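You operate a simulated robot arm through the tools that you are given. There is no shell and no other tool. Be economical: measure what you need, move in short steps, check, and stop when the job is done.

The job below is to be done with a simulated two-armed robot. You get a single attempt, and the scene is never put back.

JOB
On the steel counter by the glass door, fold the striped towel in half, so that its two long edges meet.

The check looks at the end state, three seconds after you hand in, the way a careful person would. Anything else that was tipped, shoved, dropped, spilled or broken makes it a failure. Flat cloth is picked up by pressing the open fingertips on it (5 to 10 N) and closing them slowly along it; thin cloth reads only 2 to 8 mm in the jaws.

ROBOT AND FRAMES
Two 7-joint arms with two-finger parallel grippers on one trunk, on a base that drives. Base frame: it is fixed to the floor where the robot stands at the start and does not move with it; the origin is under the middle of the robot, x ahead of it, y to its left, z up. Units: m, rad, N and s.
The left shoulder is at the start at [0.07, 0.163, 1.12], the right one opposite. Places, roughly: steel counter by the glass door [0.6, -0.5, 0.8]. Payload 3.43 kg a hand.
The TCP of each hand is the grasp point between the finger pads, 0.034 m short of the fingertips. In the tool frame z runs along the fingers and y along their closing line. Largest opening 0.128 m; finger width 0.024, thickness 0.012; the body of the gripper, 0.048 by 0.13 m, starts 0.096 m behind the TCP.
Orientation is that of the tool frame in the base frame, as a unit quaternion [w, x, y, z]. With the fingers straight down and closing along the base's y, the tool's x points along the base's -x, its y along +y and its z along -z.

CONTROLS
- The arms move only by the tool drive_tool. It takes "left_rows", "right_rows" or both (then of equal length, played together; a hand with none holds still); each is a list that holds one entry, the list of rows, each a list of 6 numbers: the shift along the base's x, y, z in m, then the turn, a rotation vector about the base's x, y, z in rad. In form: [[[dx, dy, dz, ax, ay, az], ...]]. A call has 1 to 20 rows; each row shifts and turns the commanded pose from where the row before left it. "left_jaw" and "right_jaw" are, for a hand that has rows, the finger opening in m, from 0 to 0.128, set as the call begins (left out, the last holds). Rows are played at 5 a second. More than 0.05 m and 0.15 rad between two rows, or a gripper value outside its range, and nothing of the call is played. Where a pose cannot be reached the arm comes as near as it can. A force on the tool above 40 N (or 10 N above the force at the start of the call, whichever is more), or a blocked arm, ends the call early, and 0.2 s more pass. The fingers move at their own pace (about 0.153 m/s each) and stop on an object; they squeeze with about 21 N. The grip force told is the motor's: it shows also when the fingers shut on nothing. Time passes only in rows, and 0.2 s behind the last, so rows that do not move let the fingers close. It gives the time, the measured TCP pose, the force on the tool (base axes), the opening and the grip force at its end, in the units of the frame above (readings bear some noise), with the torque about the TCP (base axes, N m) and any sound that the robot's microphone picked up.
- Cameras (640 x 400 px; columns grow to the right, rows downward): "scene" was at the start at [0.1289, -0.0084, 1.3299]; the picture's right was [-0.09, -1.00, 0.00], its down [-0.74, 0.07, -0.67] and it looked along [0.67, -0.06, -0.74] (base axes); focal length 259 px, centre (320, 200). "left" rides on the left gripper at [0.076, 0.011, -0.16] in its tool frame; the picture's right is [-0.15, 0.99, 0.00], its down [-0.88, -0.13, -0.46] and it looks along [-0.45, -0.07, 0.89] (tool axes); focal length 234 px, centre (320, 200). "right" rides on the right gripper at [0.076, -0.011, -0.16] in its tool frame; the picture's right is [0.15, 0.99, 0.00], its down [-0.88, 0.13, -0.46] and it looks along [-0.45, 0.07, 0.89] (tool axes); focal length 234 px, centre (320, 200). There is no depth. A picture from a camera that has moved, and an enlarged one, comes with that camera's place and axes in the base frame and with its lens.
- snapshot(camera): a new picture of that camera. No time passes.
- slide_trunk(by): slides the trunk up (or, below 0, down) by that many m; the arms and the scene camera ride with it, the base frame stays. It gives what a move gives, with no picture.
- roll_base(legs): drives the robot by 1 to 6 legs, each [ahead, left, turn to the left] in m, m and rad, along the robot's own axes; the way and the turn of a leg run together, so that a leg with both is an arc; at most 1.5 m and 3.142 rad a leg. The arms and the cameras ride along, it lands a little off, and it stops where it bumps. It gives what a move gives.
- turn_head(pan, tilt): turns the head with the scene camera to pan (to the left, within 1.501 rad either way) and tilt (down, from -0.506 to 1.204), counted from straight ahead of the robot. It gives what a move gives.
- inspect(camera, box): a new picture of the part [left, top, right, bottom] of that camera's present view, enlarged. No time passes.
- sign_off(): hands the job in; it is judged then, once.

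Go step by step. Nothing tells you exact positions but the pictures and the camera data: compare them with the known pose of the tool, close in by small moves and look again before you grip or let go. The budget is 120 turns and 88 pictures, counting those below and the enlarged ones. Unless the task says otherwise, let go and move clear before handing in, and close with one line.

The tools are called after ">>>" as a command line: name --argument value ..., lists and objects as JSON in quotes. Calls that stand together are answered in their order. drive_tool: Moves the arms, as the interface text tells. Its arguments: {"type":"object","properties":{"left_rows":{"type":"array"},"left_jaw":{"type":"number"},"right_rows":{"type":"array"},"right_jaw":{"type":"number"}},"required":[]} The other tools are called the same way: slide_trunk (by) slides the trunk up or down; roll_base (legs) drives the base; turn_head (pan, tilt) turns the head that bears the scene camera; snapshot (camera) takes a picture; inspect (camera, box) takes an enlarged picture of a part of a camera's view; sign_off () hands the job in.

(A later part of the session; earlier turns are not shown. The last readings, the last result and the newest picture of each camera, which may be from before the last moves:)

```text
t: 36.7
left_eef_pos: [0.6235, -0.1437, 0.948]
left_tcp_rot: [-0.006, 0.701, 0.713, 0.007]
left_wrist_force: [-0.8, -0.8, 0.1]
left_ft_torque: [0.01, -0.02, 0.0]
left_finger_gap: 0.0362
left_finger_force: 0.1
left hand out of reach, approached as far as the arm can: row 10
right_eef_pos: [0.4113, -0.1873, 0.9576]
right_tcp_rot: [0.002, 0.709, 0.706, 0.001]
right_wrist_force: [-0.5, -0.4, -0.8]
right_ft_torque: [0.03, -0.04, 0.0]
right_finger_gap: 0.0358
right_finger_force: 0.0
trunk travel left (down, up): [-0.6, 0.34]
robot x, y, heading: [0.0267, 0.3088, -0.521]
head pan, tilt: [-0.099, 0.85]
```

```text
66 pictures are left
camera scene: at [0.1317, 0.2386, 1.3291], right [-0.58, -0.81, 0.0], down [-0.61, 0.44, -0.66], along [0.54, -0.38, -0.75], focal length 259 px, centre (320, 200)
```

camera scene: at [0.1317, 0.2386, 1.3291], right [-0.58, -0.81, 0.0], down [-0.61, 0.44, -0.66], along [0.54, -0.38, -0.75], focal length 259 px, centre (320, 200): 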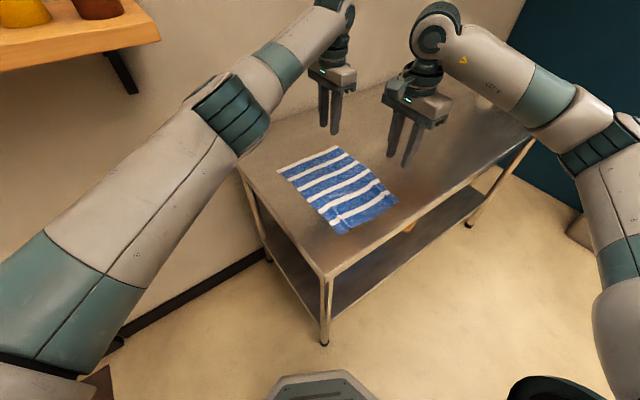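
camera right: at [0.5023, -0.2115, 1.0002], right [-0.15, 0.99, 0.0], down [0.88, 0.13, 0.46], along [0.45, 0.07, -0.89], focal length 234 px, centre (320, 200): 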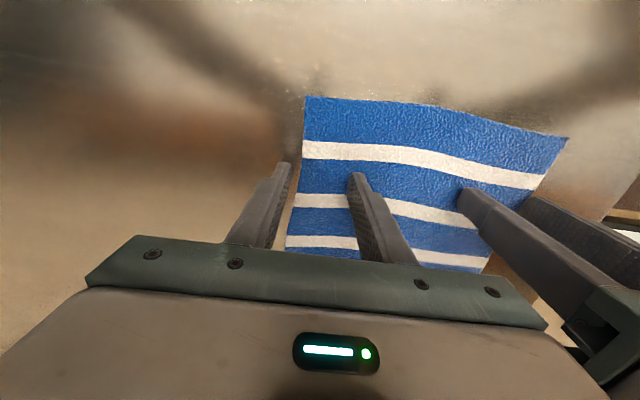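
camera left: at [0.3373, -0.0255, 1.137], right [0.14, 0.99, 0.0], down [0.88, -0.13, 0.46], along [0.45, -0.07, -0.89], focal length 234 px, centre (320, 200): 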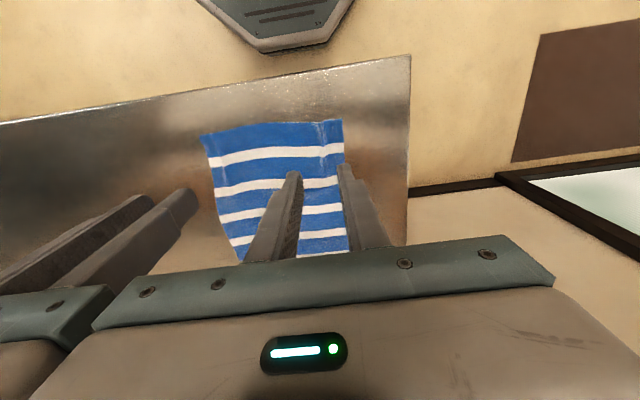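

The left arm falls about 4–5 cm short with vertical fingers; tilting the fingers away (about x) buys reach. I'll tilt both hands by 0.3 rad and lower.

>>> drive_tool --left_rows '[[[0, 0, 0, -0.1, 0, 0], [0, 0, 0, -0.1, 0, 0], [0, 0, 0, -0.1, 0, 0], [0, 0, -0.02, 0, 0, 0], [0, 0, -0.02, 0, 0, 0], [0, 0, 0, 0, 0, 0]]]' --right_rows '[[[0, 0, 0, -0.1, 0, 0], [0, 0, 0, -0.1, 0, 0], [0, 0, 0, -0.1, 0, 0], [0, 0, -0.02, 0, 0, 0], [0, 0, -0.02, 0, 0, 0], [0, 0, 0, 0, 0, 0]]]'

>>> inspect --camera "scene" --box '[240, 80, 480, 230]'

>>> snapshot --camera "left"

>>> snapshot --camera "right"

```text
t: 38.1
left_eef_pos: [0.625, -0.1421, 0.9073]
left_tcp_rot: [0.099, 0.695, 0.705, -0.102]
left_wrist_force: [0.3, -0.1, 0.1]
left_ft_torque: [0.01, -0.02, 0.0]
left_finger_gap: 0.0362
left_finger_force: 0.2
right_eef_pos: [0.4139, -0.1863, 0.9167]
right_tcp_rot: [0.107, 0.699, 0.699, -0.105]
right_wrist_force: [0.3, -0.3, -0.4]
right_ft_torque: [0.0, -0.02, -0.02]
right_finger_gap: 0.0361
right_finger_force: 0.0
trunk travel left (down, up): [-0.6, 0.34]
robot x, y, heading: [0.0272, 0.3136, -0.52]
head pan, tilt: [-0.099, 0.85]
```

```text
2.67 times, centred on (360, 155) of scene
camera zoom: at [0.1337, 0.2394, 1.329], right [-0.58, -0.81, 0.0], down [-0.61, 0.44, -0.66], along [0.54, -0.38, -0.75], focal length 691 px, centre (213, 320)
```

zoom: 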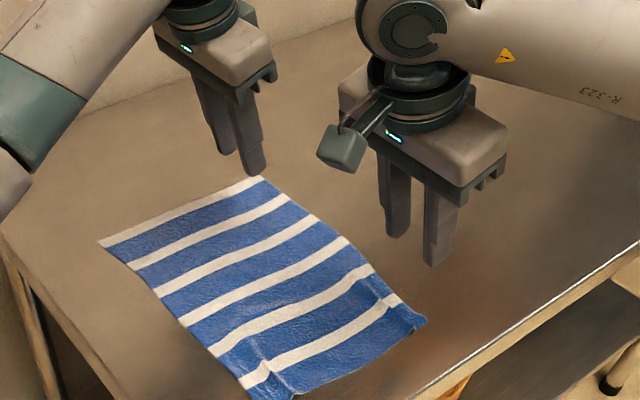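

```text
64 pictures are left
camera left: at [0.6359, -0.0256, 1.0393], right [0.99, -0.13, 0.04], down [-0.12, -0.72, 0.68], along [-0.06, -0.68, -0.73], focal length 234 px, centre (320, 200)
```

left: 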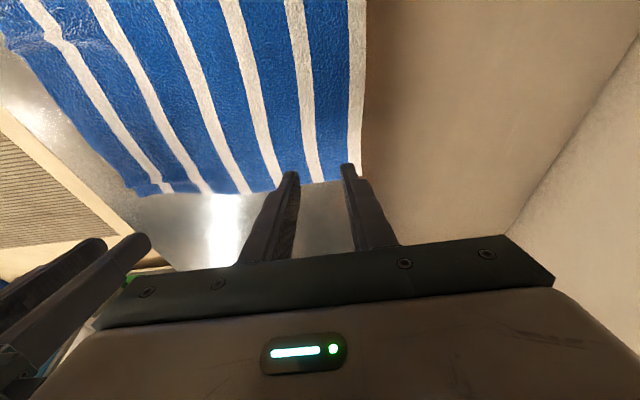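

```text
63 pictures are left
camera right: at [0.4028, -0.0666, 1.046], right [0.99, 0.14, -0.04], down [0.13, -0.71, 0.7], along [0.07, -0.69, -0.72], focal length 234 px, centre (320, 200)
```

right: 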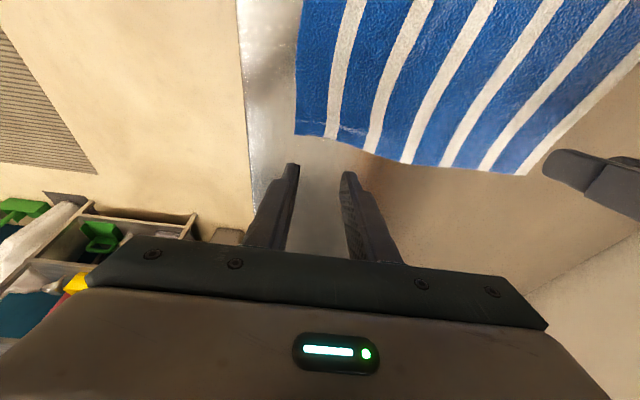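

Right edge runs from (0.385, −0.203) to (0.678, −0.217). I'll move the fingertips onto it at x≈0.643 (left) and x≈0.417 (right), stopping about 1.5 cm above the cloth.

>>> drive_tool --left_rows '[[[0.005, -0.015, -0.01, 0, 0, 0], [0.005, -0.015, -0.01, 0, 0, 0], [0.005, -0.015, -0.01, 0, 0, 0], [0.003, -0.006, -0.01, 0, 0, 0], [0, 0, -0.015, 0, 0, 0], [0, 0, 0, 0, 0, 0]]]' --right_rows '[[[0.001, 0.002, -0.015, 0, 0, 0], [0.001, 0.002, -0.015, 0, 0, 0], [0.001, 0.002, -0.015, 0, 0, 0], [0, 0, -0.015, 0, 0, 0], [0, 0, -0.005, 0, 0, 0], [0, 0, 0, 0, 0, 0]]]'

>>> inspect --camera "scene" --box '[240, 80, 480, 230]'

>>> snapshot --camera "left"

>>> snapshot --camera "right"

```text
t: 39.5
left_eef_pos: [0.6438, -0.1935, 0.8529]
left_tcp_rot: [0.098, 0.696, 0.704, -0.1]
left_wrist_force: [0.1, 0.0, 0.2]
left_ft_torque: [0.05, 0.0, -0.05]
left_finger_gap: 0.0361
left_finger_force: 0.0
right_eef_pos: [0.4158, -0.1818, 0.8515]
right_tcp_rot: [0.106, 0.7, 0.698, -0.105]
right_wrist_force: [-0.1, -1.1, 0.3]
right_ft_torque: [-0.01, -0.03, -0.01]
right_finger_gap: 0.0363
right_finger_force: 0.0
trunk travel left (down, up): [-0.6, 0.34]
robot x, y, heading: [0.0282, 0.3088, -0.525]
head pan, tilt: [-0.099, 0.85]
```

```text
2.67 times, centred on (360, 155) of scene
camera zoom: at [0.1336, 0.2392, 1.3289], right [-0.58, -0.81, 0.0], down [-0.61, 0.44, -0.66], along [0.54, -0.38, -0.75], focal length 691 px, centre (213, 320)
```

zoom: 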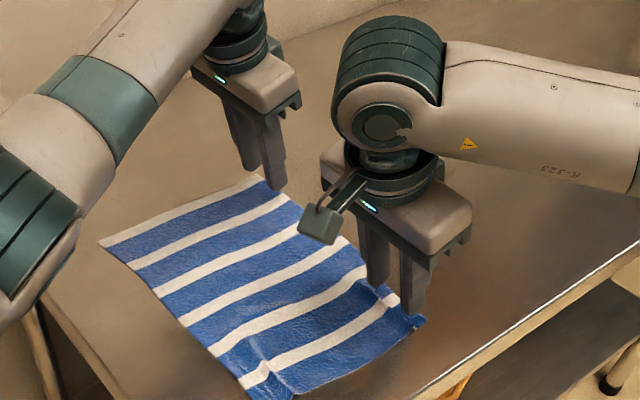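

```text
61 pictures are left
camera left: at [0.6543, -0.077, 0.9843], right [0.99, -0.13, 0.04], down [-0.12, -0.72, 0.68], along [-0.06, -0.68, -0.73], focal length 234 px, centre (320, 200)
```

left: 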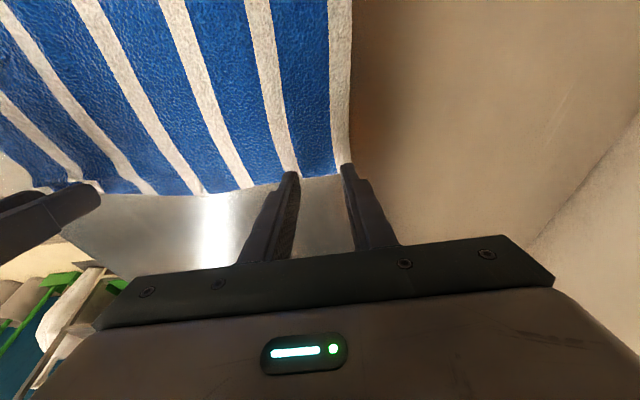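

```text
60 pictures are left
camera right: at [0.4057, -0.0603, 0.9812], right [0.99, 0.14, -0.04], down [0.13, -0.71, 0.7], along [0.07, -0.69, -0.72], focal length 234 px, centre (320, 200)
```

right: 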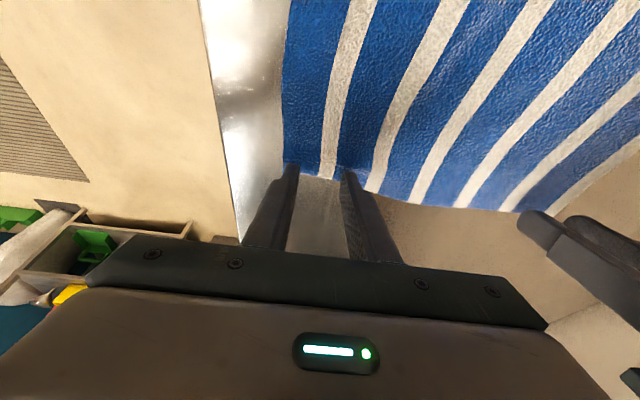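

Small corrections: left 6 mm toward −x, right 6 mm inward. Then I'll descend toward contact.

>>> drive_tool --left_rows '[[[-0.006, 0.001, 0, 0, 0, 0], [0, 0, -0.006, 0, 0, 0], [0, 0, -0.004, 0, 0, 0], [0, 0, -0.002, 0, 0, 0], [0, 0, 0, 0, 0, 0]]]' --right_rows '[[[0.003, 0.007, 0, 0, 0, 0], [0, 0, -0.005, 0, 0, 0], [0, 0, -0.004, 0, 0, 0], [0, 0, -0.002, 0, 0, 0], [0, 0, 0, 0, 0, 0]]]'

```text
t: 40.7
left_eef_pos: [0.6385, -0.1926, 0.8407]
left_tcp_rot: [0.098, 0.696, 0.705, -0.101]
left_wrist_force: [-0.1, 0.5, -0.3]
left_ft_torque: [-0.01, 0.02, -0.01]
left_finger_gap: 0.0361
left_finger_force: 0.0
right_eef_pos: [0.419, -0.1736, 0.8396]
right_tcp_rot: [0.106, 0.7, 0.698, -0.107]
right_wrist_force: [-0.2, 0.4, -0.3]
right_ft_torque: [0.0, 0.09, -0.02]
right_finger_gap: 0.0359
right_finger_force: 0.0
trunk travel left (down, up): [-0.6, 0.34]
robot x, y, heading: [0.0253, 0.3091, -0.526]
head pan, tilt: [-0.099, 0.85]
```

>>> drive_tool --left_rows '[[[0, 0, -0.002, 0, 0, 0], [0, 0, -0.0015, 0, 0, 0], [0, 0, 0, 0, 0, 0]]]' --right_rows '[[[0, 0, -0.002, 0, 0, 0], [0, 0, -0.001, 0, 0, 0], [0, 0, 0, 0, 0, 0]]]'

```text
t: 41.5
left_eef_pos: [0.6395, -0.1935, 0.8368]
left_tcp_rot: [0.098, 0.695, 0.705, -0.101]
left_wrist_force: [0.0, 0.9, 3.0]
left_ft_torque: [0.05, -0.06, 0.04]
left_finger_gap: 0.0357
left_finger_force: 0.4
right_eef_pos: [0.4199, -0.1735, 0.8375]
right_tcp_rot: [0.105, 0.701, 0.698, -0.105]
right_wrist_force: [0.1, 0.2, 0.3]
right_ft_torque: [-0.01, -0.01, 0.03]
right_finger_gap: 0.036
right_finger_force: 0.1
trunk travel left (down, up): [-0.6, 0.34]
robot x, y, heading: [0.0277, 0.3125, -0.521]
head pan, tilt: [-0.099, 0.85]
```

Near contact on both; a couple more mm down for each.

>>> drive_tool --left_rows '[[[0, 0, -0.001, 0, 0, 0], [0, 0, -0.0007, 0, 0, 0], [0, 0, 0, 0, 0, 0]]]' --right_rows '[[[0, 0, -0.0015, 0, 0, 0], [0, 0, -0.001, 0, 0, 0], [0, 0, 0, 0, 0, 0]]]'

>>> inspect --camera "scene" --box '[270, 110, 430, 210]'

```text
t: 42.3
left_eef_pos: [0.6369, -0.1935, 0.8366]
left_tcp_rot: [0.1, 0.695, 0.705, -0.102]
left_wrist_force: [1.7, -1.1, 6.1]
left_ft_torque: [-0.01, -0.14, -0.01]
left_finger_gap: 0.0365
left_finger_force: 0.1
right_eef_pos: [0.4193, -0.1732, 0.8368]
right_tcp_rot: [0.108, 0.7, 0.698, -0.106]
right_wrist_force: [0.5, 0.0, 11.2]
right_ft_torque: [-0.02, 0.14, 0.04]
right_finger_gap: 0.0361
right_finger_force: 0.0
trunk travel left (down, up): [-0.6, 0.34]
robot x, y, heading: [0.0299, 0.3126, -0.532]
head pan, tilt: [-0.099, 0.85]
```

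```text
4.00 times, centred on (350, 160) of scene
camera zoom: at [0.1326, 0.2404, 1.3293], right [-0.58, -0.81, 0.0], down [-0.61, 0.44, -0.66], along [0.54, -0.39, -0.75], focal length 1036 px, centre (200, 360)
```

zoom: 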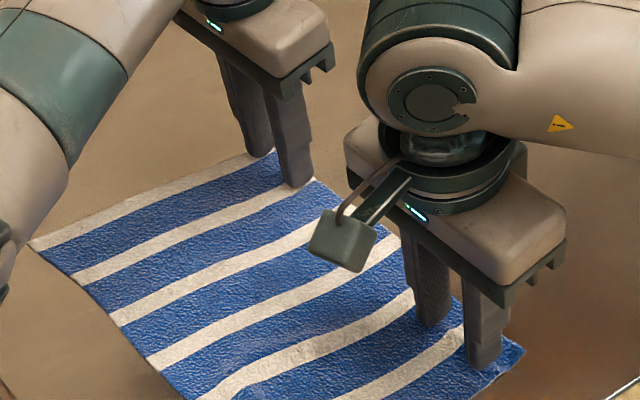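

Contact on both. Now I'll press a touch more and close in stages.

>>> drive_tool --left_rows '[[[0, 0, -0.001, 0, 0, 0], [0, 0, 0, 0, 0, 0]]]' --right_rows '[[[0, 0, -0.0003, 0, 0, 0], [0, 0, 0, 0, 0, 0]]]' --left_jaw 0.028 --right_jaw 0.028

>>> drive_tool --left_rows '[[[0, 0, 0, 0, 0, 0], [0, 0, 0, 0, 0, 0]]]' --right_rows '[[[0, 0, 0, 0, 0, 0], [0, 0, 0, 0, 0, 0]]]' --left_jaw 0.019 --right_jaw 0.019

```text
t: 42.9
left_eef_pos: [0.6374, -0.1919, 0.8364]
left_tcp_rot: [0.1, 0.695, 0.705, -0.101]
left_wrist_force: [-0.3, -1.6, 11.6]
left_ft_torque: [-0.03, -0.18, -0.02]
left_finger_gap: 0.0275
left_finger_force: 0.0
right_eef_pos: [0.419, -0.1737, 0.8376]
right_tcp_rot: [0.107, 0.7, 0.698, -0.106]
right_wrist_force: [1.8, -1.4, 14.7]
right_ft_torque: [-0.02, 0.09, -0.01]
right_finger_gap: 0.0271
right_finger_force: 0.0
trunk travel left (down, up): [-0.6, 0.34]
robot x, y, heading: [0.0265, 0.31, -0.523]
head pan, tilt: [-0.099, 0.85]
```

```text
t: 43.5
left_eef_pos: [0.6373, -0.1925, 0.837]
left_tcp_rot: [0.1, 0.695, 0.705, -0.102]
left_wrist_force: [-1.7, -0.7, 14.0]
left_ft_torque: [-0.01, -0.05, 0.02]
left_finger_gap: 0.0182
left_finger_force: 0.0
right_eef_pos: [0.4195, -0.1723, 0.8375]
right_tcp_rot: [0.108, 0.7, 0.698, -0.105]
right_wrist_force: [3.1, -0.1, 14.4]
right_ft_torque: [0.01, 0.04, 0.0]
right_finger_gap: 0.0182
right_finger_force: 0.0
trunk travel left (down, up): [-0.6, 0.34]
robot x, y, heading: [0.0284, 0.3108, -0.524]
head pan, tilt: [-0.099, 0.85]
```

>>> drive_tool --left_rows '[[[0, 0, 0, 0, 0, 0], [0, 0, 0, 0, 0, 0]]]' --right_rows '[[[0, 0, 0, 0, 0, 0], [0, 0, 0, 0, 0, 0]]]' --left_jaw 0.011 --right_jaw 0.011

>>> drive_tool --left_rows '[[[0, 0, 0, 0, 0, 0], [0, 0, 0, 0, 0, 0]]]' --right_rows '[[[0, 0, 0, 0, 0, 0], [0, 0, 0, 0, 0, 0]]]' --left_jaw 0.004 --right_jaw 0.004

>>> drive_tool --left_rows '[[[0, 0, 0, 0, 0, 0], [0, 0, 0, 0, 0, 0]]]' --right_rows '[[[0, 0, 0, 0, 0, 0], [0, 0, 0, 0, 0, 0]]]' --left_jaw 0.0 --right_jaw 0.0

>>> inspect --camera "scene" --box '[270, 110, 430, 210]'

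```text
t: 44.1
left_eef_pos: [0.638, -0.1914, 0.8366]
left_tcp_rot: [0.1, 0.695, 0.705, -0.101]
left_wrist_force: [-1.9, -0.9, 14.5]
left_ft_torque: [0.02, 0.03, -0.01]
left_finger_gap: 0.0106
left_finger_force: 0.0
right_eef_pos: [0.4182, -0.1728, 0.8362]
right_tcp_rot: [0.108, 0.7, 0.698, -0.104]
right_wrist_force: [2.6, -0.9, 13.3]
right_ft_torque: [0.02, -0.05, -0.03]
right_finger_gap: 0.0107
right_finger_force: 0.1
trunk travel left (down, up): [-0.6, 0.34]
robot x, y, heading: [0.0258, 0.3084, -0.524]
head pan, tilt: [-0.099, 0.85]
```

```text
t: 44.7
left_eef_pos: [0.6354, -0.1909, 0.8371]
left_tcp_rot: [0.1, 0.695, 0.704, -0.102]
left_wrist_force: [-2.0, 0.3, 14.3]
left_ft_torque: [0.05, 0.0, -0.03]
left_finger_gap: 0.0049
left_finger_force: 1.0
right_eef_pos: [0.4182, -0.1722, 0.8369]
right_tcp_rot: [0.107, 0.7, 0.698, -0.105]
right_wrist_force: [1.4, -0.4, 13.1]
right_ft_torque: [-0.01, -0.02, -0.02]
right_finger_gap: 0.005
right_finger_force: 0.9
trunk travel left (down, up): [-0.6, 0.34]
robot x, y, heading: [0.027, 0.3117, -0.522]
head pan, tilt: [-0.099, 0.85]
```

```text
t: 45.3
left_eef_pos: [0.6351, -0.1913, 0.8372]
left_tcp_rot: [0.101, 0.695, 0.705, -0.101]
left_wrist_force: [-3.4, 1.4, 16.2]
left_ft_torque: [0.07, 0.07, -0.08]
left_finger_gap: 0.0025
left_finger_force: 20.7
right_eef_pos: [0.4186, -0.1731, 0.8367]
right_tcp_rot: [0.108, 0.7, 0.698, -0.105]
right_wrist_force: [2.9, -0.5, 12.4]
right_ft_torque: [-0.01, -0.08, -0.01]
right_finger_gap: 0.002
right_finger_force: 21.1
trunk travel left (down, up): [-0.6, 0.34]
robot x, y, heading: [0.0286, 0.3138, -0.518]
head pan, tilt: [-0.099, 0.85]
```

```text
4.00 times, centred on (350, 160) of scene
camera zoom: at [0.1314, 0.2416, 1.3293], right [-0.58, -0.81, 0.0], down [-0.61, 0.44, -0.66], along [0.54, -0.39, -0.75], focal length 1036 px, centre (200, 360)
```

zoom: 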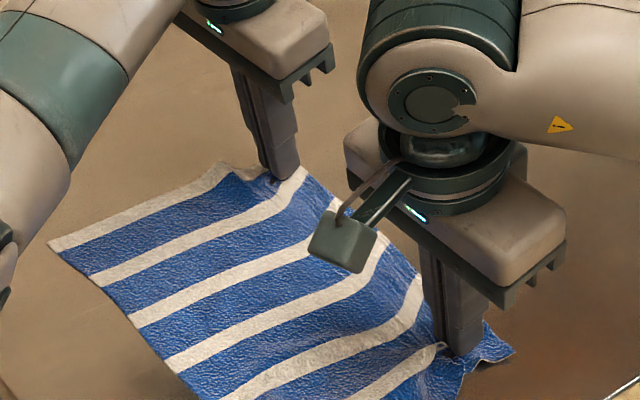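

Both corners are pinched (2.5 and 2.0 mm). Lifting along an arc toward +y while tilting the fingers, first half.

>>> drive_tool --left_rows '[[[0, 0.0044, 0.021, -0.05, 0, 0], [0, 0.0099, 0.02, -0.05, 0, 0], [0, 0.0149, 0.017, -0.05, 0, 0], [0, 0.0194, 0.0126, -0.05, 0, 0], [0, 0.0224, 0.0076, -0.05, 0, 0]]]' --right_rows '[[[0, 0.0044, 0.021, -0.05, 0, 0], [0, 0.0099, 0.02, -0.05, 0, 0], [0, 0.0149, 0.017, -0.05, 0, 0], [0, 0.0194, 0.0126, -0.05, 0, 0], [0, 0.0224, 0.0076, -0.05, 0, 0]]]'

>>> inspect --camera "scene" --box '[240, 80, 480, 230]'

```text
t: 46.5
left_eef_pos: [0.6386, -0.1217, 0.9131]
left_tcp_rot: [0.186, 0.676, 0.688, -0.189]
left_wrist_force: [-3.2, 1.0, -0.7]
left_ft_torque: [0.02, 0.09, -0.05]
left_finger_gap: 0.0023
left_finger_force: 20.7
right_eef_pos: [0.4211, -0.1023, 0.9133]
right_tcp_rot: [0.193, 0.681, 0.68, -0.194]
right_wrist_force: [3.5, -0.4, 0.1]
right_ft_torque: [0.01, -0.14, 0.02]
right_finger_gap: 0.0023
right_finger_force: 21.2
trunk travel left (down, up): [-0.6, 0.34]
robot x, y, heading: [0.0214, 0.3138, -0.523]
head pan, tilt: [-0.099, 0.85]
```

```text
2.67 times, centred on (360, 155) of scene
camera zoom: at [0.1349, 0.2413, 1.3289], right [-0.58, -0.81, 0.0], down [-0.61, 0.44, -0.66], along [0.54, -0.39, -0.75], focal length 691 px, centre (213, 320)
```

zoom: 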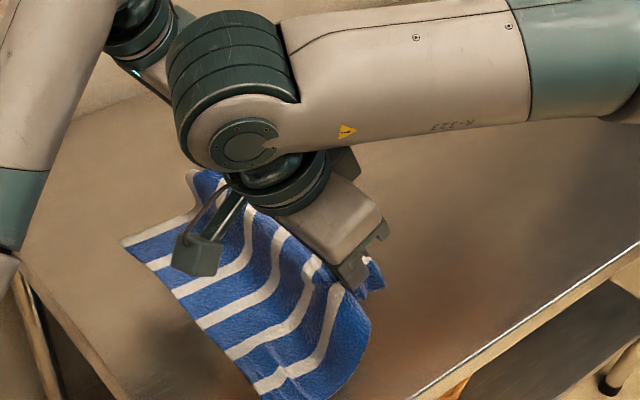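

Both grips hold and the towel is lifting as a clean bend. Continuing over and down on the second half.

>>> drive_tool --left_rows '[[[0, 0.0234, 0.002, -0.05, 0, 0], [0, 0.0234, -0.004, -0.05, 0, 0], [0, 0.0224, -0.0094, -0.05, 0, 0], [0, 0.0194, -0.0144, -0.05, 0, 0], [0, 0, 0, 0, 0, 0]]]' --right_rows '[[[0, 0.0234, 0.002, -0.05, 0, 0], [0, 0.0234, -0.004, -0.05, 0, 0], [0, 0.0224, -0.0094, -0.05, 0, 0], [0, 0.0194, -0.0144, -0.05, 0, 0], [0, 0, 0, 0, 0, 0]]]'

>>> inspect --camera "scene" --box '[240, 80, 480, 230]'

>>> snapshot --camera "left"

>>> snapshot --camera "right"

```text
t: 47.7
left_eef_pos: [0.6375, -0.0356, 0.886]
left_tcp_rot: [0.251, 0.656, 0.664, -0.256]
left_wrist_force: [-4.0, 0.8, 0.0]
left_ft_torque: [0.01, 0.11, -0.08]
left_finger_gap: 0.0023
left_finger_force: 21.4
right_eef_pos: [0.4175, -0.0144, 0.8882]
right_tcp_rot: [0.259, 0.66, 0.657, -0.258]
right_wrist_force: [4.6, -0.5, -0.5]
right_ft_torque: [-0.01, -0.18, 0.07]
right_finger_gap: 0.002
right_finger_force: 20.8
trunk travel left (down, up): [-0.6, 0.34]
robot x, y, heading: [0.0284, 0.3088, -0.521]
head pan, tilt: [-0.099, 0.85]
```

```text
2.67 times, centred on (360, 155) of scene
camera zoom: at [0.133, 0.2377, 1.3289], right [-0.58, -0.81, 0.0], down [-0.61, 0.44, -0.66], along [0.54, -0.38, -0.75], focal length 691 px, centre (213, 320)
```

zoom: 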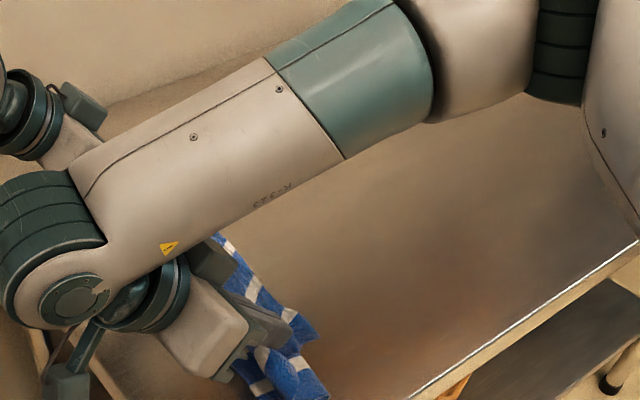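

```text
55 pictures are left
camera left: at [0.6476, 0.1286, 0.9546], right [0.99, -0.1, 0.09], down [-0.12, -0.35, 0.93], along [-0.06, -0.93, -0.36], focal length 234 px, centre (320, 200)
```

left: 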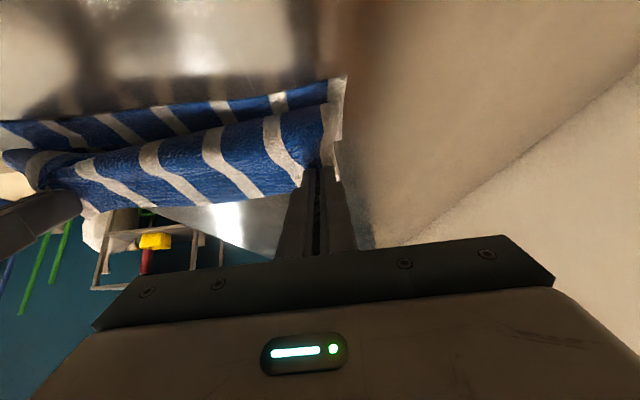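

```text
54 pictures are left
camera right: at [0.4086, 0.1501, 0.9525], right [0.99, 0.1, -0.1], down [0.13, -0.33, 0.93], along [0.07, -0.94, -0.34], focal length 234 px, centre (320, 200)
```

right: 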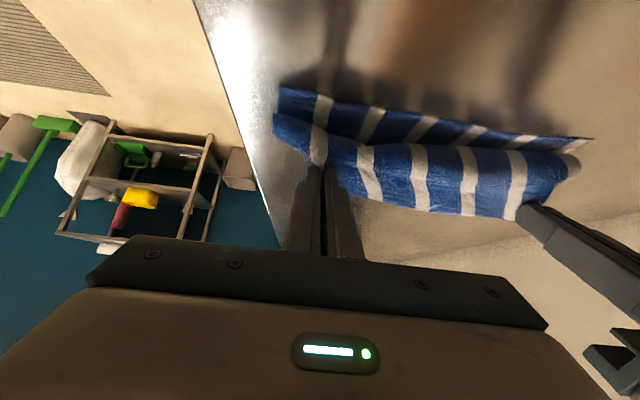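

The lower layer stayed put, with its left edge at y≈−0.01. I'll bring the held edge forward and down to about 3 cm above it, ready for release.

>>> drive_tool --left_rows '[[[0, 0.011, -0.006, -0.03, 0, 0], [0, 0.01, -0.008, -0.03, 0, 0], [0, 0.009, -0.009, -0.03, 0, 0], [0, 0.008, -0.01, -0.03, 0, 0], [0, 0, 0, 0, 0, 0]]]' --right_rows '[[[0, 0.004, -0.006, -0.03, 0, 0], [0, 0.004, -0.008, -0.03, 0, 0], [0, 0.003, -0.009, -0.03, 0, 0], [0, 0.003, -0.01, -0.03, 0, 0], [0, 0, 0, 0, 0, 0]]]'

>>> snapshot --camera "left"

>>> snapshot --camera "right"

```text
t: 48.9
left_eef_pos: [0.6386, 0.0045, 0.8536]
left_tcp_rot: [0.289, 0.64, 0.648, -0.295]
left_wrist_force: [-4.0, -0.3, -0.4]
left_ft_torque: [-0.02, 0.13, -0.09]
left_finger_gap: 0.0023
left_finger_force: 20.5
right_eef_pos: [0.4193, -0.0007, 0.8541]
right_tcp_rot: [0.299, 0.642, 0.64, -0.298]
right_wrist_force: [3.3, 0.0, 1.0]
right_ft_torque: [-0.02, -0.11, 0.07]
right_finger_gap: 0.002
right_finger_force: 21.1
trunk travel left (down, up): [-0.6, 0.34]
robot x, y, heading: [0.0278, 0.3119, -0.521]
head pan, tilt: [-0.099, 0.85]
```

```text
53 pictures are left
camera left: at [0.6484, 0.1749, 0.9018], right [0.99, -0.09, 0.1], down [-0.12, -0.24, 0.96], along [-0.06, -0.97, -0.25], focal length 234 px, centre (320, 200)
```

left: 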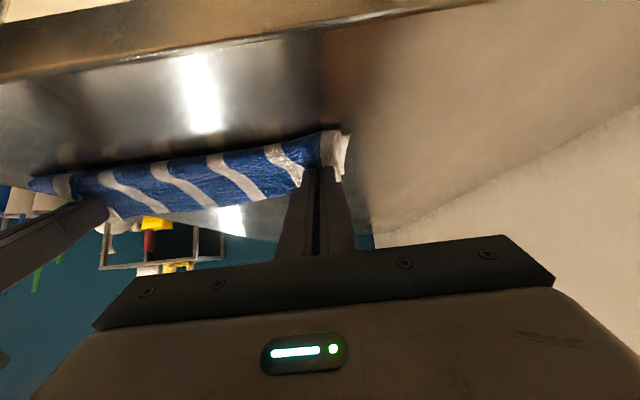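

```text
52 pictures are left
camera right: at [0.409, 0.1711, 0.8989], right [0.99, 0.09, -0.11], down [0.13, -0.22, 0.97], along [0.07, -0.97, -0.23], focal length 234 px, centre (320, 200)
```

right: 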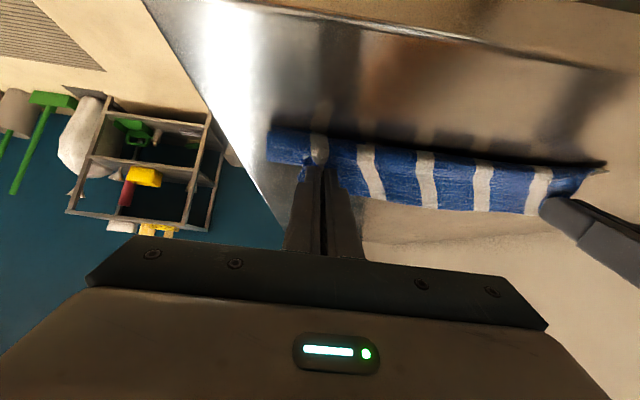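

Tips are now at y≈−0.02, about 3 cm above the table. Releasing and letting the edge settle before retreating.

>>> drive_tool --left_rows '[[[0, 0, 0, 0, 0, 0], [0, 0, 0, 0, 0, 0], [0, 0, 0, 0, 0, 0]]]' --right_rows '[[[0, 0, 0, 0, 0, 0], [0, 0, 0, 0, 0, 0], [0, 0, 0, 0, 0, 0]]]' --left_jaw 0.03 --right_jaw 0.03

>>> snapshot --camera "left"

>>> snapshot --camera "right"

```text
t: 49.7
left_eef_pos: [0.6384, 0.0051, 0.853]
left_tcp_rot: [0.29, 0.639, 0.649, -0.294]
left_wrist_force: [-0.4, -0.1, -0.2]
left_ft_torque: [-0.01, -0.01, 0.01]
left_finger_gap: 0.0299
left_finger_force: 0.0
right_eef_pos: [0.4198, -0.0007, 0.855]
right_tcp_rot: [0.298, 0.642, 0.641, -0.297]
right_wrist_force: [-0.4, 0.1, 0.3]
right_ft_torque: [-0.01, -0.02, 0.02]
right_finger_gap: 0.0302
right_finger_force: 0.1
trunk travel left (down, up): [-0.6, 0.34]
robot x, y, heading: [0.0278, 0.3117, -0.525]
head pan, tilt: [-0.099, 0.85]
```

```text
51 pictures are left
camera left: at [0.6488, 0.1752, 0.9018], right [0.99, -0.09, 0.1], down [-0.12, -0.24, 0.96], along [-0.06, -0.97, -0.25], focal length 234 px, centre (320, 200)
```

left: 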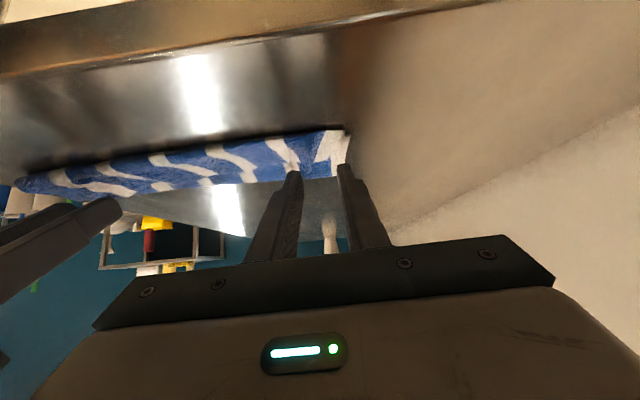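

```text
50 pictures are left
camera right: at [0.4091, 0.1716, 0.899], right [0.99, 0.09, -0.11], down [0.13, -0.22, 0.97], along [0.07, -0.97, -0.23], focal length 234 px, centre (320, 200)
```

right: 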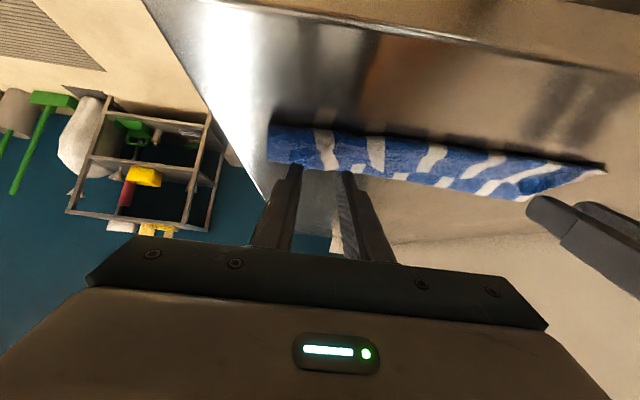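

The edge dropped. Now retreat both hands upward and untilt to see the result.

>>> drive_tool --left_rows '[[[0, 0.005, 0.015, 0, 0, 0], [0, 0.01, 0.03, 0.05, 0, 0], [0, 0.01, 0.03, 0.1, 0, 0], [0, 0.01, 0.03, 0.1, 0, 0], [0, 0.02, 0.03, 0.1, 0, 0], [0, 0.03, 0.02, 0.1, 0, 0], [0, 0.03, 0.02, 0.1, 0, 0], [0, 0.03, 0, 0.1, 0, 0]]]' --right_rows '[[[0, 0.005, 0.015, 0, 0, 0], [0, 0.01, 0.03, 0.05, 0, 0], [0, 0, 0.03, 0.1, 0, 0], [-0.01, 0, 0.03, 0.1, 0, 0], [-0.02, -0.02, 0.03, 0.1, 0, 0], [-0.02, -0.03, 0.02, 0.1, 0, 0], [-0.02, -0.04, 0.02, 0.1, 0, 0], [0, -0.04, 0, 0.1, 0, 0]]]'

>>> snapshot --camera "scene"

```text
t: 51.5
left_eef_pos: [0.6218, 0.1418, 1.027]
left_tcp_rot: [0.066, 0.703, 0.705, -0.067]
left_wrist_force: [-0.3, -1.2, 0.2]
left_ft_torque: [0.0, -0.02, -0.01]
left_finger_gap: 0.0299
left_finger_force: 0.0
right_eef_pos: [0.337, -0.1212, 1.0283]
right_tcp_rot: [0.079, 0.705, 0.701, -0.072]
right_wrist_force: [0.3, -0.9, 0.0]
right_ft_torque: [0.02, 0.02, 0.03]
right_finger_gap: 0.0299
right_finger_force: 0.2
trunk travel left (down, up): [-0.6, 0.34]
robot x, y, heading: [0.0237, 0.3092, -0.524]
head pan, tilt: [-0.099, 0.85]
```

```text
49 pictures are left
camera scene: at [0.1198, 0.2327, 1.3283], right [-0.58, -0.81, -0.01], down [-0.6, 0.44, -0.66], along [0.54, -0.38, -0.75], focal length 259 px, centre (320, 200)
```

scene: 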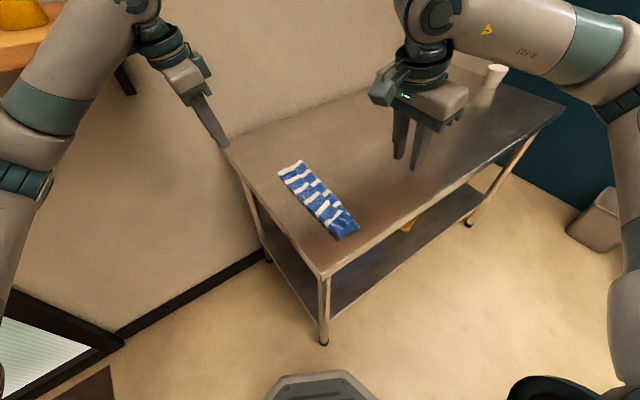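

>>> inspect --camera "scene" --box '[260, 145, 372, 245]'

>>> snapshot --camera "right"

>>> snapshot --camera "left"

```text
4.00 times, centred on (316, 195) of scene
camera zoom: at [0.1198, 0.2327, 1.3283], right [-0.58, -0.81, -0.01], down [-0.6, 0.44, -0.66], along [0.54, -0.38, -0.75], focal length 1036 px, centre (336, 220)
```

zoom: 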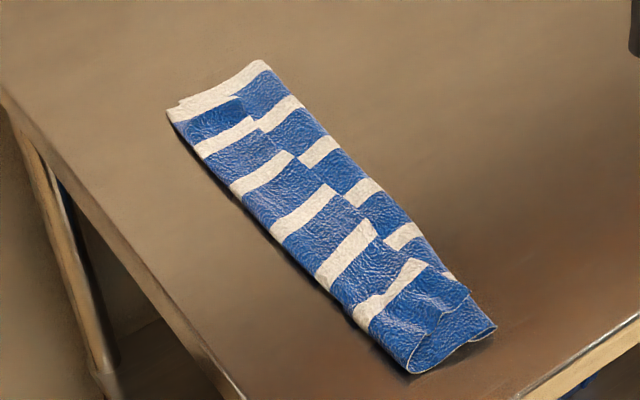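

```text
47 pictures are left
camera right: at [0.3255, -0.0125, 1.1678], right [0.99, 0.14, -0.02], down [0.12, -0.76, 0.63], along [0.07, -0.63, -0.77], focal length 234 px, centre (320, 200)
```

right: 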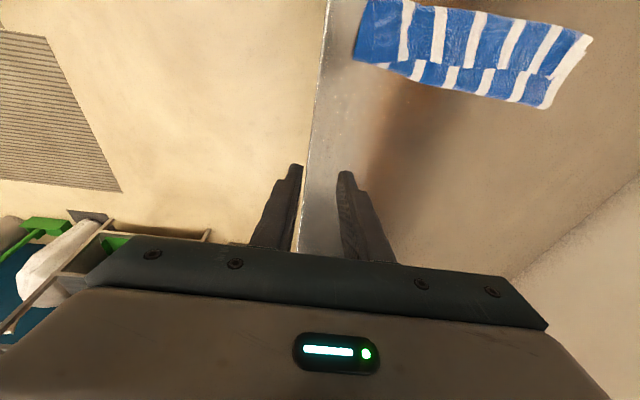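

```text
46 pictures are left
camera left: at [0.6333, 0.2464, 1.1696], right [0.99, -0.14, 0.03], down [-0.13, -0.78, 0.61], along [-0.07, -0.61, -0.79], focal length 234 px, centre (320, 200)
```

left: 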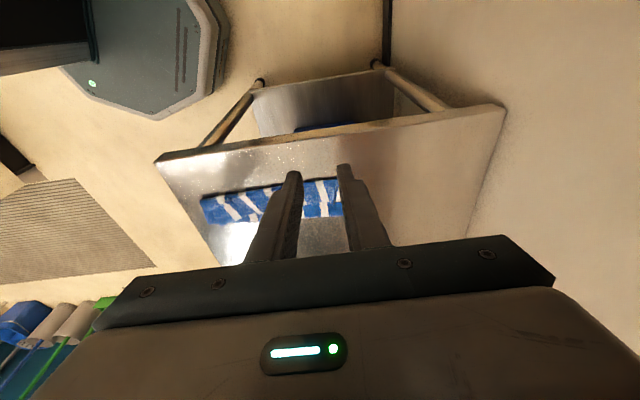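

The band looks like it has a flap turned back along the top. I'll enlarge to make sure.

>>> inspect --camera "right" --box '[340, 0, 610, 120]'

>>> inspect --camera "scene" --box '[320, 195, 368, 243]'

>>> inspect --camera "scene" --box '[272, 152, 320, 200]'

```text
2.37 times, centred on (475, 60) of right
camera zoom: at [0.3255, -0.0125, 1.1678], right [0.99, 0.14, -0.02], down [0.12, -0.76, 0.63], along [0.07, -0.63, -0.77], focal length 555 px, centre (-47, 532)
```

zoom: 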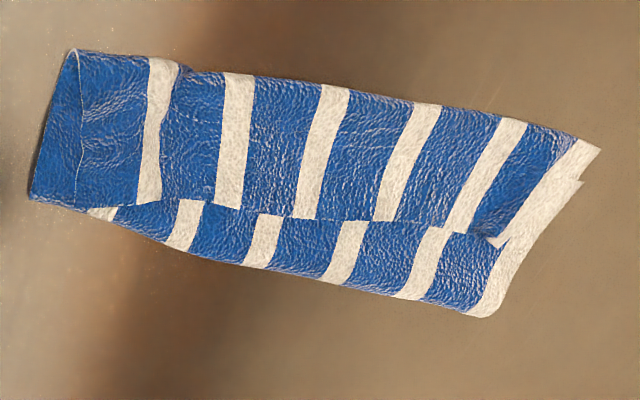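

```text
8.33 times, centred on (344, 219) of scene
camera zoom: at [0.1198, 0.2327, 1.3283], right [-0.58, -0.81, -0.01], down [-0.6, 0.44, -0.66], along [0.54, -0.38, -0.75], focal length 2158 px, centre (120, 42)
```

zoom: 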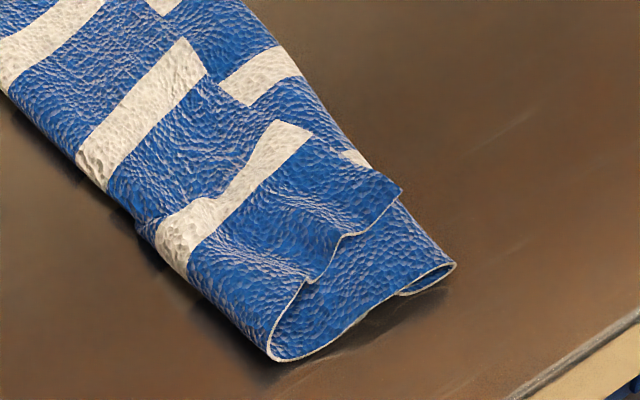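

```text
8.33 times, centred on (296, 176) of scene
camera zoom: at [0.1198, 0.2327, 1.3283], right [-0.58, -0.81, -0.01], down [-0.6, 0.44, -0.66], along [0.54, -0.38, -0.75], focal length 2158 px, centre (520, 400)
```

zoom: 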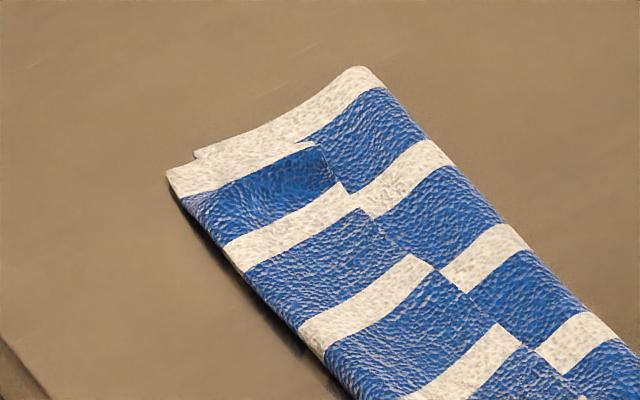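

Confirmed: a 4–6 cm flap of the upper layer turned back on top, with its edge at y≈−0.05. I'll re-pick that edge with fingers tilted toward the robot. Then I'll swing it back to re-lay the fold line and bring it over with a much larger tilt, so it lies down the right way.

>>> drive_tool --left_rows '[[[-0.0015, -0.0238, -0.016, 0.075, 0, 0], [-0.0015, -0.0238, -0.016, 0.075, 0, 0], [-0.0015, -0.0238, -0.016, 0.075, 0, 0], [-0.0015, -0.0238, -0.016, 0.075, 0, 0], [-0.0015, -0.0238, -0.016, 0.075, 0, 0], [-0.0015, -0.0238, -0.016, 0.075, 0, 0], [-0.0015, -0.0238, -0.016, 0.075, 0, 0], [-0.0015, -0.0238, -0.016, 0.075, 0, 0], [0, 0, 0, 0, 0, 0]]]' --right_rows '[[[0.0116, 0.0079, -0.016, 0.075, 0, 0], [0.0116, 0.0079, -0.016, 0.075, 0, 0], [0.0116, 0.0079, -0.016, 0.075, 0, 0], [0.0116, 0.0079, -0.016, 0.075, 0, 0], [0.0116, 0.0079, -0.016, 0.075, 0, 0], [0.0116, 0.0079, -0.016, 0.075, 0, 0], [0.0116, 0.0079, -0.016, 0.075, 0, 0], [0.0116, 0.0079, -0.016, 0.075, 0, 0], [0, 0, 0, 0, 0, 0]]]'

>>> snapshot --camera "left"

>>> snapshot --camera "right"

>>> snapshot --camera "scene"

```text
t: 53.5
left_eef_pos: [0.6277, -0.0391, 0.9017]
left_tcp_rot: [-0.138, 0.688, 0.698, 0.141]
left_wrist_force: [0.4, 0.8, 0.9]
left_ft_torque: [-0.04, 0.01, 0.02]
left_finger_gap: 0.0299
left_finger_force: 0.0
right_eef_pos: [0.4436, -0.0503, 0.9021]
right_tcp_rot: [-0.133, 0.695, 0.694, 0.134]
right_wrist_force: [1.3, 0.8, -0.2]
right_ft_torque: [-0.02, 0.0, 0.0]
right_finger_gap: 0.03
right_finger_force: 0.0
trunk travel left (down, up): [-0.6, 0.34]
robot x, y, heading: [0.0234, 0.3109, -0.524]
head pan, tilt: [-0.099, 0.85]
```

```text
42 pictures are left
camera left: at [0.6371, -0.0314, 1.0781], right [0.99, -0.12, -0.05], down [-0.12, -0.99, 0.08], along [-0.06, -0.07, -1.0], focal length 234 px, centre (320, 200)
```

left: 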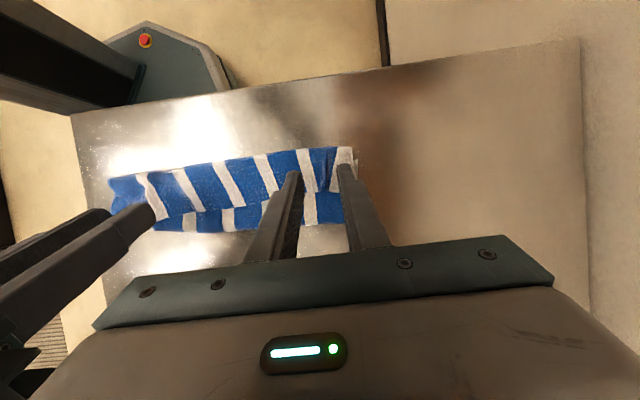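

```text
41 pictures are left
camera right: at [0.4329, -0.039, 1.0773], right [0.99, 0.13, 0.05], down [0.13, -0.99, 0.1], along [0.07, -0.09, -0.99], focal length 234 px, centre (320, 200)
```

right: 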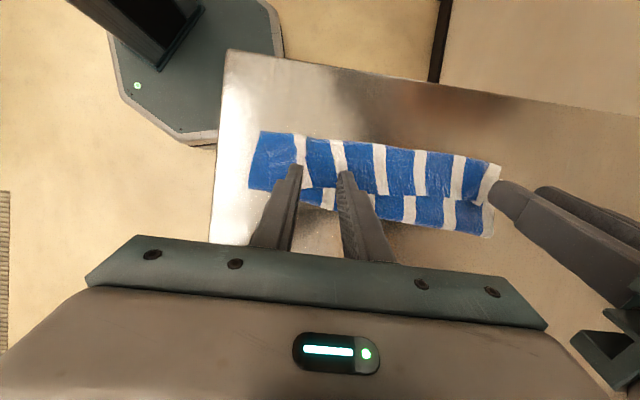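

```text
40 pictures are left
camera scene: at [0.1344, 0.2409, 1.329], right [-0.58, -0.81, 0.0], down [-0.61, 0.44, -0.66], along [0.54, -0.39, -0.75], focal length 259 px, centre (320, 200)
```

scene: 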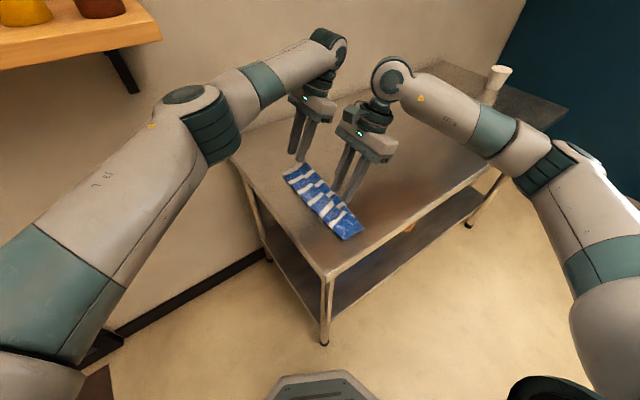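

Now I have near-vertical views. I'll enlarge both to locate the flap edge precisely.

>>> inspect --camera "left" --box '[240, 130, 400, 230]'

>>> inspect --camera "right" --box '[230, 110, 390, 210]'

```text
4.00 times, centred on (320, 180) of left
camera zoom: at [0.6371, -0.0314, 1.0781], right [0.99, -0.12, -0.05], down [-0.12, -0.99, 0.08], along [-0.06, -0.07, -1.0], focal length 937 px, centre (320, 280)
```

zoom: 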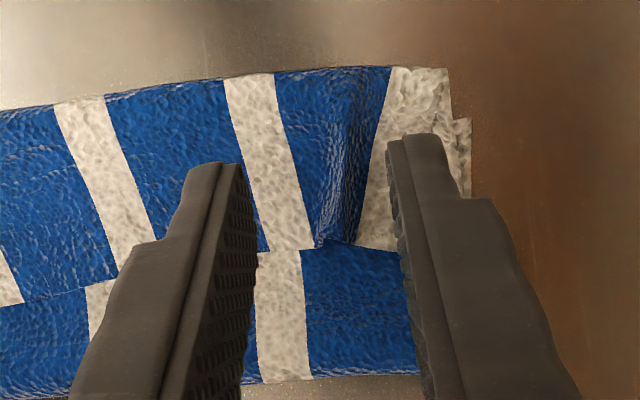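

```text
4.00 times, centred on (310, 160) of right
camera zoom: at [0.4329, -0.039, 1.0773], right [0.99, 0.13, 0.05], down [0.13, -0.99, 0.1], along [0.07, -0.09, -0.99], focal length 937 px, centre (360, 360)
```

zoom: 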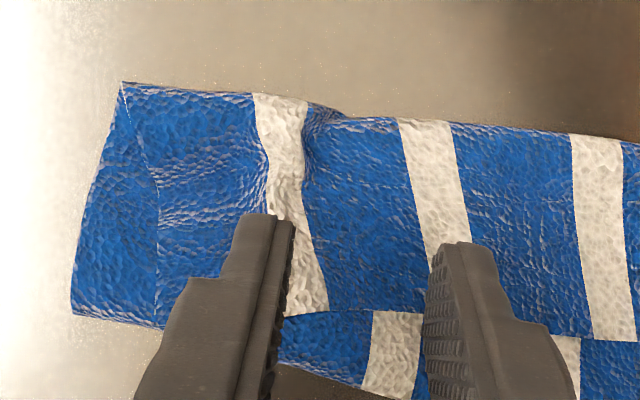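

Flap edge: y≈−0.041 near x 0.62 and y≈−0.052 near x 0.43. I'll align and descend toward contact.

>>> drive_tool --left_rows '[[[-0.011, 0.003, -0.01, 0, 0, 0], [0, 0, -0.015, 0, 0, 0], [0, 0, -0.013, 0, 0, 0], [0, 0, -0.01, 0, 0, 0], [0, 0, 0, 0, 0, 0]]]' --right_rows '[[[-0.013, 0.003, -0.01, 0, 0, 0], [0, 0, -0.015, 0, 0, 0], [0, 0, -0.013, 0, 0, 0], [0, 0, -0.01, 0, 0, 0], [0, 0, 0, 0, 0, 0]]]'

>>> inspect --camera "left" --box '[240, 130, 400, 230]'

>>> inspect --camera "right" --box '[230, 110, 390, 210]'

```text
t: 54.7
left_eef_pos: [0.6143, -0.0381, 0.8543]
left_tcp_rot: [-0.139, 0.689, 0.698, 0.141]
left_wrist_force: [-0.4, 0.1, 0.7]
left_ft_torque: [-0.03, 0.01, 0.03]
left_finger_gap: 0.0298
left_finger_force: 0.1
right_eef_pos: [0.429, -0.048, 0.853]
right_tcp_rot: [-0.133, 0.696, 0.693, 0.133]
right_wrist_force: [-0.2, 0.3, -0.2]
right_ft_torque: [0.0, 0.04, 0.02]
right_finger_gap: 0.0301
right_finger_force: 0.0
trunk travel left (down, up): [-0.6, 0.34]
robot x, y, heading: [0.0265, 0.3099, -0.519]
head pan, tilt: [-0.099, 0.85]
```

```text
4.00 times, centred on (320, 180) of left
camera zoom: at [0.6252, -0.0298, 1.0301], right [0.99, -0.12, -0.05], down [-0.12, -0.99, 0.08], along [-0.06, -0.07, -1.0], focal length 937 px, centre (320, 280)
```

zoom: 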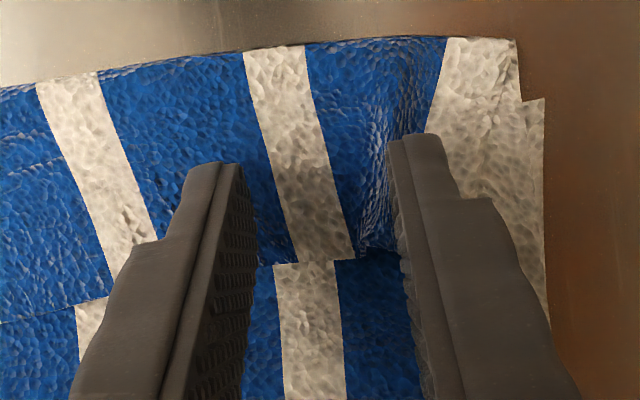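

```text
4.00 times, centred on (310, 160) of right
camera zoom: at [0.4186, -0.0371, 1.029], right [0.99, 0.13, 0.05], down [0.13, -0.99, 0.1], along [0.07, -0.09, -0.99], focal length 937 px, centre (360, 360)
```

zoom: 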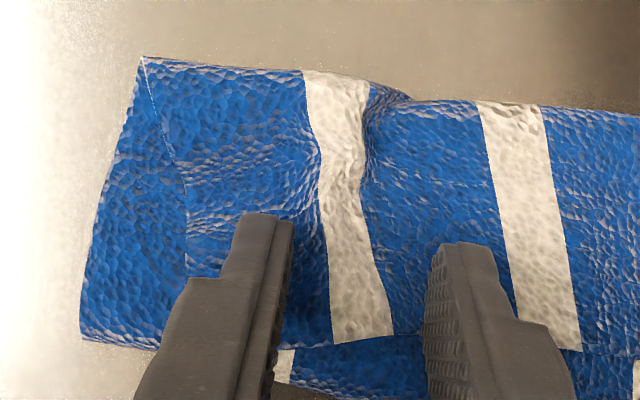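

Good alignment; nudging the right one 5 mm toward the edge and creeping down.

>>> drive_tool --left_rows '[[[0, -0.001, -0.004, 0, 0, 0], [0, 0, -0.003, 0, 0, 0], [0, 0, -0.002, 0, 0, 0], [0, 0, -0.001, 0, 0, 0], [0, 0, 0, 0, 0, 0]]]' --right_rows '[[[0, -0.005, -0.004, 0, 0, 0], [0, 0, -0.003, 0, 0, 0], [0, 0, -0.002, 0, 0, 0], [0, 0, -0.001, 0, 0, 0], [0, 0, 0, 0, 0, 0]]]'

```text
t: 55.9
left_eef_pos: [0.6149, -0.0394, 0.8435]
left_tcp_rot: [-0.14, 0.688, 0.698, 0.14]
left_wrist_force: [0.2, -0.3, -0.1]
left_ft_torque: [0.01, 0.0, 0.02]
left_finger_gap: 0.03
left_finger_force: 0.0
right_eef_pos: [0.4291, -0.053, 0.8423]
right_tcp_rot: [-0.134, 0.696, 0.693, 0.134]
right_wrist_force: [0.2, 0.2, -0.3]
right_ft_torque: [0.01, 0.03, 0.04]
right_finger_gap: 0.0301
right_finger_force: 0.0
trunk travel left (down, up): [-0.6, 0.34]
robot x, y, heading: [0.025, 0.3159, -0.528]
head pan, tilt: [-0.099, 0.85]
```

>>> drive_tool --left_rows '[[[0, 0, -0.002, 0, 0, 0], [0, 0, -0.001, 0, 0, 0], [0, 0, -0.001, 0, 0, 0], [0, 0, 0, 0, 0, 0]]]' --right_rows '[[[0, 0, -0.002, 0, 0, 0], [0, 0, -0.001, 0, 0, 0], [0, 0, 0, 0, 0, 0], [0, 0, 0, 0, 0, 0]]]'

```text
t: 56.9
left_eef_pos: [0.6145, -0.0389, 0.8401]
left_tcp_rot: [-0.139, 0.688, 0.698, 0.141]
left_wrist_force: [-0.3, -0.1, 1.5]
left_ft_torque: [0.02, -0.01, 0.03]
left_finger_gap: 0.0298
left_finger_force: 0.0
right_eef_pos: [0.4295, -0.0526, 0.8408]
right_tcp_rot: [-0.134, 0.696, 0.693, 0.134]
right_wrist_force: [-0.5, -0.3, 1.0]
right_ft_torque: [0.0, -0.01, -0.03]
right_finger_gap: 0.0299
right_finger_force: 0.2
trunk travel left (down, up): [-0.6, 0.34]
robot x, y, heading: [0.028, 0.3122, -0.519]
head pan, tilt: [-0.099, 0.85]
```

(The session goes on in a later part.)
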